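You operate a simulated robot arm through the tools that you are given. There is no shell and no other tool. Be economical: measure what you need, move in short steps, check, and stop when the job is done.

Carry out the task below with a simulated robot arm. There is one attempt and no reset: what you move stays moved.

JOB
Take the cup from the top of the table and leave it on the handled tray.
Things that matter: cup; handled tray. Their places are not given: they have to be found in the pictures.

Only the result counts: the job must be done as asked and must still hold three seconds after the hand-in. Knocking over, shifting, dropping, spilling or breaking anything else fails it.

ROBOT AND FRAMES
A 6-joint arm with a two-finger parallel gripper, fixed in place. Base frame: the origin is at the foot of the arm, x ahead of it, y to its left, z up; the work surface is at about z = 76. Lengths are in cm, angles in rad, forces in N, time in s.
With the tool pointing down near the work surface it reaches from about 24 to 64 cm from the base axis. Its first joint turns from -1.152 to 1.152 rad. Payload 2.7 kg.
Tool frame: the origin (TCP) lies between the finger pads and is the grasp point; the fingertips stand 2.3 cm ahead of it; z points along the fingers, y is the line along which they close. The gripper opens to 9.4 cm. The fingers are 3.8 cm wide and 1 cm thick; the gripper's body (5.4 by 9.6 cm) begins 3.9 cm behind the TCP.
Orientation is told as [roll, pitch, yaw] about the base's x, y, z axes, in that order, counted from this pose: with the fingers straight down and closing along the base's y, the tool's x points along the base's -x, its y along +y and its z along -z.

CONTROLS
- The arm moves only by the tool send_rows. Its argument "increments" is text: rows parted by semicolons, each of 7 numbers parted by spaces: the closure in counts, from 0 (fully open) to 255 (shut), then the shift along the tool's x, y, z in cm, then the turn, a rotation vector about the tool's x, y, z in rad. In form: claw x y z wx wy wz; .... A call has 1 to 8 rows; each row shifts and turns the commanded pose from where the row before left it, along the tool's axes as they then stand. Rows are played at 5 a second. More than 5 cm and 0.15 rad between two rows, or a gripper value outside its range, and nothing of the call is played. A pose out of reach is approached as far as the arm can. The call stops where the force on the tool passes 40 N (or 10 N more than at its start, if that is more) or the arm is blocked; 0.2 s more then pass. Each finger travels about 4.5 cm/s and halts on what it meets, pressing with about 35 N; the grip force reading is that of the motor and also rises with nothing between the fingers. The clock runs only during rows and for 0.2 s after the last one: add rows that do not move to give the fingers time. The reply holds the time, the measured pose of the TCP, the force on the tool along the base axes, the opening and the grip force, in the units named above and with some noise.
- Cameras (640 x 400 px; columns grow to the right, rows downward): "scene" is fixed at [6.81, -42.37, 140.84]; the picture's right is [0.85, -0.52, 0.00], its down [-0.27, -0.43, -0.86] and it looks along [0.45, 0.73, -0.51] (base axes); focal length 366 px, centre (320, 200). "wrist" rides on the gripper at [-3.9, 0, -4.4] in the tool frame; the picture's right is [0.00, -1.00, 0.00], its down [0.97, 0.00, -0.24] and it looks along [0.24, 0.00, 0.97] (tool axes); focal length 218 px, centre (320, 200).
- grab_frame(camera): a new picture of that camera. It takes no simulated time.
- probe_pixels(camera, pixels): for up to 12 pixels [column, row] of the newest picture of that camera ("zoom" is the newest enlarged one), the place [x, y, z] in the base frame of the surface seen there, good to about 0.2 cm. It takes no simulated time.
- enlarge(camera, box): a new picture of the part [left, top, right, bottom] of that camera's present view, enlarged. It takes no simulated time.
- close_job(): hands the job in; it is judged then, once.

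Work in short steps. Measure before you move; look again where a grasp or a placing could have gone wrong, and mend it. You have 60 turns and 22 pictures in all, those below and enlarged ones among them. Open the gripper and draw the arm clear of the work before you hand the job in, unless the task says otherwise; then end with one line.

The tools are called after "Emit:" as name(argument=value, ...) on one line, values as JSON. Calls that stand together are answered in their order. send_rows: Moves the arm, as the interface text tells. Its arguments: {"type":"object","properties":{"increments":{"type":"string"}},"required":["increments"]} The other tools are called the same way: grab_frame (camera) takes a picture; probe_pixels (camera, pixels) gives the place of the surface under pixels of a picture; enlarge (camera, box) takes an enlarged picture of a part of a camera's view; close_job () hands the job in.

At the start:

```text
clock: 0.0
tool_pos: [38.22, 2.04, 111.14]
ee_rot: [-0.001, 0.0, 0.0]
force: [0.5, -0.3, -1.1]
finger_gap: 9.38
finger_force: 0.1
```

scene: 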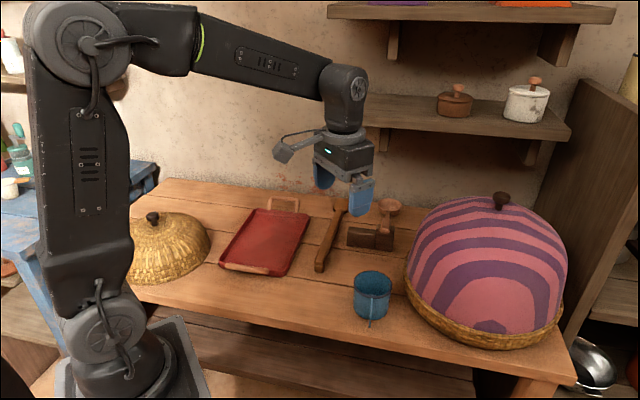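
wrist: 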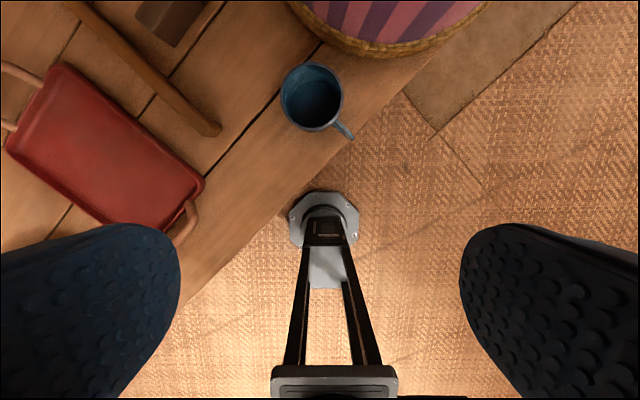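

The cup is at about scene (372,293) and wrist (312,97), the red tray at scene (265,240). I'll enlarge the cup and tray and probe them.

Emit:
enlarge(camera="scene", box=[200, 180, 440, 330])

Emit:
probe_pixels(camera="wrist", pixels=[[283, 97], [341, 97], [312, 66], [312, 128], [312, 100], [349, 135], [60, 70], [200, 185], [10, 145], [130, 222], [105, 150], [205, 130]])

Emit:
probe_pixels(camera="scene", pixels=[[265, 240], [225, 260], [280, 270], [305, 215], [255, 212], [372, 285], [356, 280], [390, 285], [370, 322], [320, 265], [285, 203], [366, 318]])

```text
2.67 times, centred on (320, 255) of scene
```

zoom: 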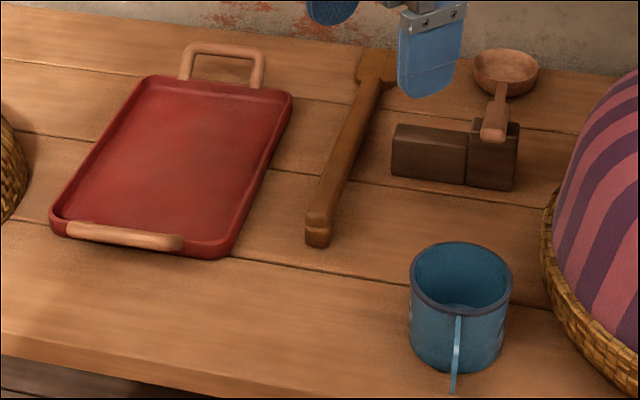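

```text
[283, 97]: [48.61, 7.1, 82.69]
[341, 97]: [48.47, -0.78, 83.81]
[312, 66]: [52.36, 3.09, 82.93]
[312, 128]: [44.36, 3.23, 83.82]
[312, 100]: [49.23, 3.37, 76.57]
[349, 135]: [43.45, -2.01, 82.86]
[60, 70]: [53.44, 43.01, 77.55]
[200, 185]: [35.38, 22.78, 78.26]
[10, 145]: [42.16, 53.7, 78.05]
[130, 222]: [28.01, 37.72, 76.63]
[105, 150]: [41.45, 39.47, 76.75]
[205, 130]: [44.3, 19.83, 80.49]
```

```text
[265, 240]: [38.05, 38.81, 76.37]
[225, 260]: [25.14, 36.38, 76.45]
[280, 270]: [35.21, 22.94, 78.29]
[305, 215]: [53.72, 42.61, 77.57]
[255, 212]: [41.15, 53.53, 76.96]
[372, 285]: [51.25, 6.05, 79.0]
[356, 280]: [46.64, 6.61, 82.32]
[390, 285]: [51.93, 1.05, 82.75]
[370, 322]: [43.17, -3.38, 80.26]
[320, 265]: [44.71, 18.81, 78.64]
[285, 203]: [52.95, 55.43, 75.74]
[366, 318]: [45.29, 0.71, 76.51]
```

Cup rim is centred near (48.4, 3.2), about 8 cm wide, top z≈83.8, with its handle toward (-x,-y). Next I check the dome's clearance beside it and rim points for the centre.

Emit:
probe_pixels(camera="wrist", pixels=[[300, 12], [330, 35], [370, 50], [420, 42], [320, 8], [370, 20], [400, 5], [291, 76], [334, 76], [291, 119], [330, 122], [312, 64]])

Emit:
probe_pixels(camera="scene", pixels=[[408, 285], [415, 240], [408, 260], [440, 210], [430, 270], [500, 200], [440, 325], [372, 272], [355, 290], [391, 290], [372, 298], [415, 300]])

```text
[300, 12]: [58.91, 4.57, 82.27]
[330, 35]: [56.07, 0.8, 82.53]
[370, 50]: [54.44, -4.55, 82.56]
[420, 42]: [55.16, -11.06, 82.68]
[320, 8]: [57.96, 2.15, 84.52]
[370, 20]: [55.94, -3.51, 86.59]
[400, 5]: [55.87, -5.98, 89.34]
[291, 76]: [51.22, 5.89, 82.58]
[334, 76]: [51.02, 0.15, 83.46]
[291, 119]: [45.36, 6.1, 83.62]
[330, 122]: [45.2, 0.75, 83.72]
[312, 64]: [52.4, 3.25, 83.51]
```

```text
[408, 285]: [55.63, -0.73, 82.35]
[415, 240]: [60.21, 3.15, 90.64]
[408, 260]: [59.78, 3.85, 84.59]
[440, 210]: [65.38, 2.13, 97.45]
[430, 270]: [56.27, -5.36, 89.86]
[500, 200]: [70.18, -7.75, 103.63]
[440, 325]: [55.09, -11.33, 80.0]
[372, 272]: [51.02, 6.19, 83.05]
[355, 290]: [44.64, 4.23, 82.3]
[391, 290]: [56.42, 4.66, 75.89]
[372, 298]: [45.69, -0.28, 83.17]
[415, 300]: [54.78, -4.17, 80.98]
```

The dome's edge is at x≥56 near the cup, so the path down is clear. I move above the cup, yaw 0.3 away from dome and handle, and stop at z≈93 to look.

Emit:
send_rows(increments="0 -3.4 0.37 0 0 0 0; 0 -3.4 0.37 0 0 0 0; 0 -3.4 0.37 0 0 0 0; 0 0 0 4.5 0 0 -0.15; 0 0 0 4.5 0 0 -0.15; 0 0 0 4.5 0 0 0; 0 0 0 4.5 0 0 0; 0 0 0 0 0 0 0")

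Emit:
grab_frame(camera="wrist")

Emit:
grab_frame(camera="scene")

```text
clock: 1.8
tool_pos: [48.19, 3.13, 92.97]
ee_rot: [0.0, 0.001, 0.299]
force: [0.4, 0.4, 0.6]
finger_gap: 9.39
finger_force: 0.1
```

```text
18 pictures are left
```

wrist: 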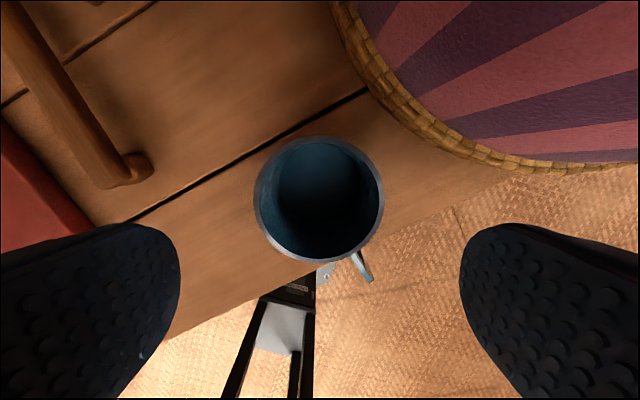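

```text
17 pictures are left
```

scene: 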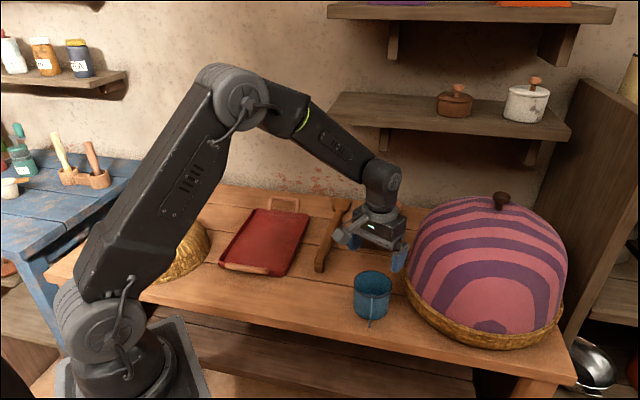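

The cup is centred between the fingers (columns 254–384). I probe its rim to check the fore-aft centring and the handle.

Emit:
probe_pixels(camera="wrist", pixels=[[319, 139], [316, 259], [256, 200], [382, 200], [270, 160], [370, 160], [275, 243], [365, 238], [371, 280], [319, 190], [350, 256], [480, 155]])

```text
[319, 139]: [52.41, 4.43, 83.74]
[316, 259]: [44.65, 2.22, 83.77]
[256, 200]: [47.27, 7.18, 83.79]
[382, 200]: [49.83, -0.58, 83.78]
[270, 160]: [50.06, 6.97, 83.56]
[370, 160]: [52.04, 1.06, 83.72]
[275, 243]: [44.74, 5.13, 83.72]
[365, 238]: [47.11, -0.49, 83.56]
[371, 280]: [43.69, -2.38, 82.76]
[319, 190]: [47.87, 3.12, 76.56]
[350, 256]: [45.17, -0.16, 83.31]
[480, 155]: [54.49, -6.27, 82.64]
```

The rim centre is (48.5, 3.3), so I correct by 0.37 cm and descend 12 cm to z≈81.

Emit:
send_rows(increments="0 -0.37 0.06 0 0 0 0; 0 0 0 3 0 0 0; 0 0 0 3 0 0 0; 0 0 0 2 0 0 0; 0 0 0 2 0 0 0; 0 0 0 1 0 0 0; 0 0 0 1 0 0 0; 0 0 0 0 0 0 0")

Emit:
grab_frame(camera="scene")

```text
clock: 3.6
tool_pos: [48.74, 3.31, 80.96]
ee_rot: [0.0, 0.0, 0.299]
force: [0.5, -0.4, 1.2]
finger_gap: 9.4
finger_force: 0.1
```

```text
16 pictures are left
```

scene: 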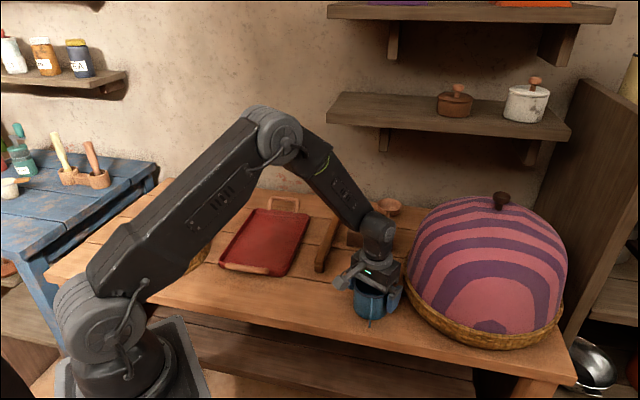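

The fingers are around the cup with no contact force. I close the gripper.

Emit:
send_rows(increments="60 0 0 0 0 0 0; 120 0 0 0 0 0 0; 120 0 0 0 0 0 0; 120 0 0 0 0 0 0; 120 0 0 0 0 0 0")

```text
clock: 4.8
tool_pos: [48.67, 3.36, 80.99]
ee_rot: [0.002, 0.0, 0.3]
force: [1.3, 0.3, 0.2]
finger_gap: 8.53
finger_force: 34.8
```

The fingers stopped at 8.5 cm with 35 N, so the cup is gripped. I lift slowly to z≈96.

Emit:
send_rows(increments="120 0 0 -1 0 0 0; 120 0 0 -2 0 0 0; 120 0 0 -3 0 0 0; 120 0 0 -3 0 0 0; 120 0 0 -3 0 0 0; 120 0 0 -3 0 0 0; 120 0 0 0 0 0 0")

Emit:
grab_frame(camera="scene")

Emit:
grab_frame(camera="wrist")

```text
clock: 6.4
tool_pos: [48.77, 3.33, 96.11]
ee_rot: [0.0, 0.0, 0.298]
force: [-0.2, -0.5, -1.6]
finger_gap: 8.52
finger_force: 35.4
```

```text
15 pictures are left
```

scene: 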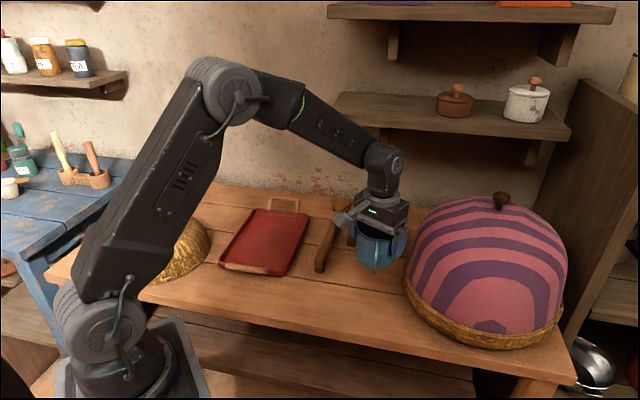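

```text
14 pictures are left
```

wrist: 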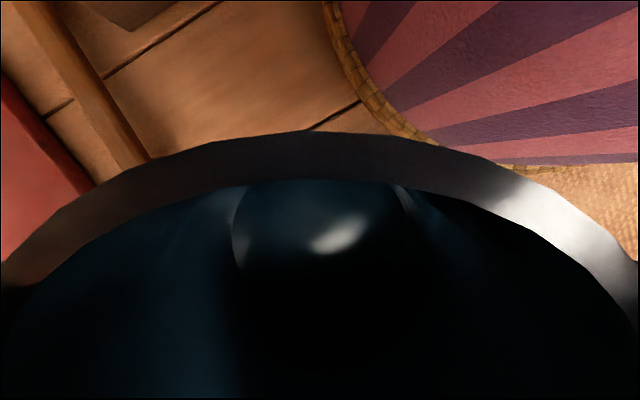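

The cup is lifted and upright. The tray corners average to (38.7, 38.8), so I carry there at this height, in two calls.

Emit:
send_rows(increments="120 -0.05 1.2 0 0 0 0; 120 -0.05 2.4 0 0 0 0; 120 -0.05 2.5 0 0 0 0; 120 -0.05 2.5 0 0 0 0; 120 -0.05 2.5 0 0 0 0; 120 -0.05 2.5 0 0 0 0; 120 -0.05 2.5 0 0 0 0; 120 -0.05 2.3 0 0 0 0")

Emit:
send_rows(increments="120 -0.05 2.5 0 0 0 0; 120 -0.05 2.5 0 0 0 0; 120 -0.05 2.5 0 0 0 0; 120 -0.05 2.5 0 0 0 0; 120 -0.05 2.5 0 0 0 0; 120 -0.05 2.5 0 0 0 0; 120 -0.07 2.4 0 0 0 0; 120 -0.05 1.0 0 0 0 0")

Emit:
grab_frame(camera="scene")

```text
clock: 8.2
tool_pos: [43.88, 21.12, 95.97]
ee_rot: [0.001, 0.0, 0.298]
force: [0.0, -0.1, -1.5]
finger_gap: 8.54
finger_force: 34.8
```

```text
clock: 10.0
tool_pos: [38.66, 38.82, 96.05]
ee_rot: [-0.001, 0.0, 0.299]
force: [-0.5, 0.0, -0.9]
finger_gap: 8.55
finger_force: 34.8
```

```text
13 pictures are left
```

scene: 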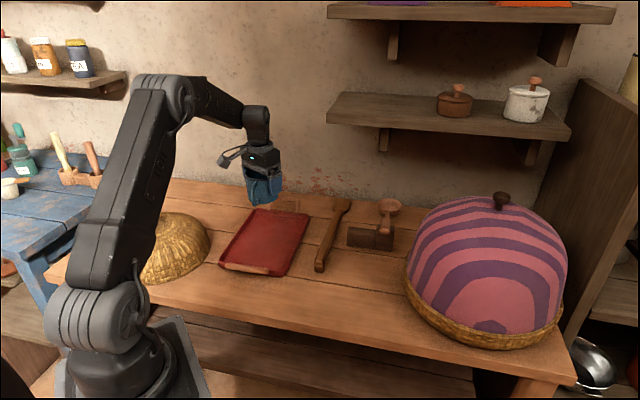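

The cup hangs over the tray. I check the golden lid's nearness and the tray floor height before lowering.

Emit:
probe_pixels(camera="scene", pixels=[[205, 235], [190, 218], [209, 250], [170, 240], [265, 235], [255, 245], [275, 240], [265, 225], [340, 345], [232, 225]])

```text
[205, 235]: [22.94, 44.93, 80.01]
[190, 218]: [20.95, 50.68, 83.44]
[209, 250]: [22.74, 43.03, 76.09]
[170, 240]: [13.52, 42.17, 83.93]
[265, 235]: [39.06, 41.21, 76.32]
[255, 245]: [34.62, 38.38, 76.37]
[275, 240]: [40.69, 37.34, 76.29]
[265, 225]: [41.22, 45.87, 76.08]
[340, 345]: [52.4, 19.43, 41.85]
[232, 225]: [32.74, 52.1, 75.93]
```

The lid is 15 cm away, so it is clear. I lower to z≈82.3, then ease down.

Emit:
send_rows(increments="120 0 0 2 0 0 0; 120 0 0 3 0 0 0; 120 0 0 3 0 0 0; 120 0 0 2.5 0 0 0; 120 0 0 1.7 0 0 0; 120 0 0 1 0 0 0; 120 0 0 0.5 0 0 0; 120 0 0 0 0 0 0")

Emit:
send_rows(increments="120 0 0 0.3 0 0 0; 120 0 0 0.2 0 0 0; 120 0 0 0.1 0 0 0; 120 0 0 0 0 0 0")

Emit:
enlarge(camera="scene", box=[200, 160, 360, 290])

```text
clock: 11.8
tool_pos: [38.7, 38.63, 82.42]
ee_rot: [0.001, 0.0, 0.298]
force: [0.3, -0.2, -0.8]
finger_gap: 8.52
finger_force: 35.1
```

```text
clock: 12.8
tool_pos: [38.6, 38.72, 81.72]
ee_rot: [0.001, 0.0, 0.3]
force: [0.0, 0.0, -2.0]
finger_gap: 8.51
finger_force: 35.0
```

```text
3.08 times, centred on (280, 225) of scene
```

zoom: 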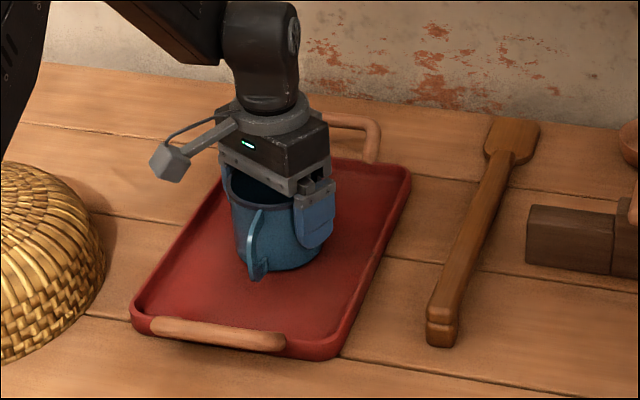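

No contact yet and the cup is just above the tray floor. I ease down in 0.1 cm steps until force appears.

Emit:
send_rows(increments="120 0 0 0.1 0 0 0; 120 0 0 0.1 0 0 0; 120 0 0 0 0 0 0")

Emit:
send_rows(increments="120 0 0 0.1 0 0 0; 120 0 0 0 0 0 0")

```text
clock: 13.6
tool_pos: [38.6, 38.69, 81.6]
ee_rot: [0.0, -0.001, 0.299]
force: [-2.1, -1.4, 7.2]
finger_gap: 8.5
finger_force: 34.8
```

```text
clock: 14.2
tool_pos: [38.75, 38.79, 81.56]
ee_rot: [0.0, -0.003, 0.299]
force: [-4.5, -4.9, 21.5]
finger_gap: 8.53
finger_force: 34.9
```

The cup now rests on the tray (vertical force up to 21 N). I back off 0.1 cm and open gradually.

Emit:
send_rows(increments="120 0 0 -0.1 0 0 0; 20 0 0 0 0 0 0; 10 0 0 0 0 0 0; 0 0 0 0 0 0 0; 0 0 0 0 0 0 0; 0 0 0 0 0 0 0")

Emit:
grab_frame(camera="wrist")

```text
clock: 15.6
tool_pos: [38.58, 38.63, 81.55]
ee_rot: [0.002, 0.002, 0.299]
force: [-0.4, -1.1, -0.2]
finger_gap: 9.4
finger_force: 0.0
```

```text
11 pictures are left
```

wrist: 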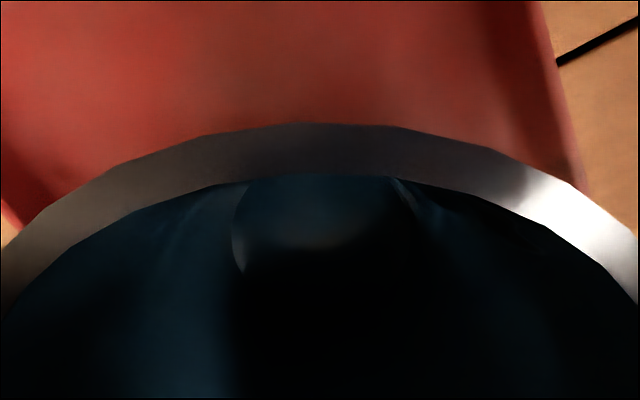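

The gripper is fully open (9.4 cm) and the cup is centred between the fingers. I rise straight up, slowly at first.

Emit:
send_rows(increments="0 0 0 -0.7 0 0 0; 0 0 0 -1.5 0 0 0; 0 0 0 -2 0 0 0; 0 0 0 -3 0 0 0; 0 0 0 -4 0 0 0; 0 0 0 -4 0 0 0; 0 0 0 -4 0 0 0; 0 0 0 0 0 0 0")

Emit:
grab_frame(camera="scene")

Emit:
grab_frame(camera="wrist")

```text
clock: 17.4
tool_pos: [38.74, 38.6, 100.7]
ee_rot: [0.001, -0.001, 0.296]
force: [-0.5, -0.3, 0.1]
finger_gap: 9.41
finger_force: 0.1
```

```text
10 pictures are left
```

scene: 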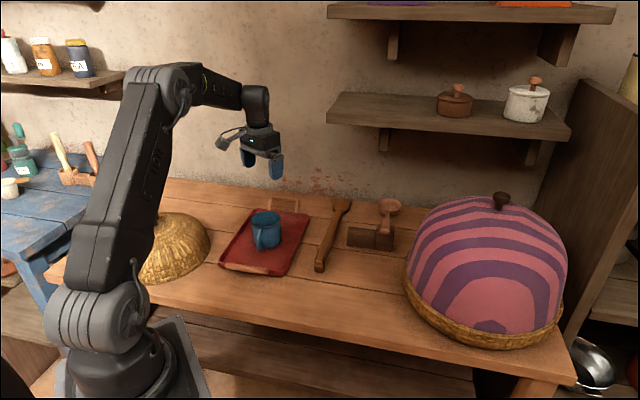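

```text
9 pictures are left
```

wrist: 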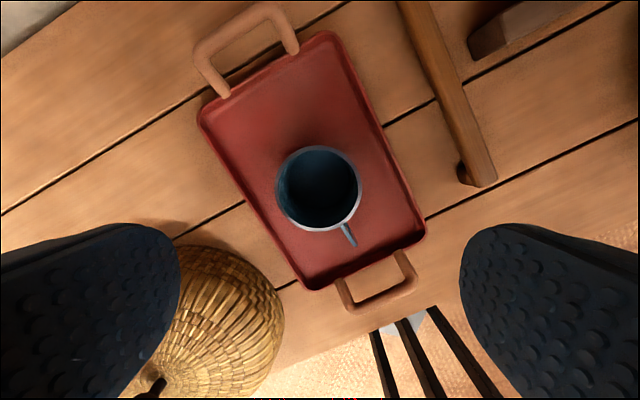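

The cup stands upright inside the tray (scene (266,228), wrist (318,188)), nothing else has moved, and the arm is 17 cm clear above it. I hand in.

Emit:
close_job()

```text
The job is handed in.
```

The cup is standing upright on the handled tray, the gripper is open with the arm clear above it, and nothing else was moved.
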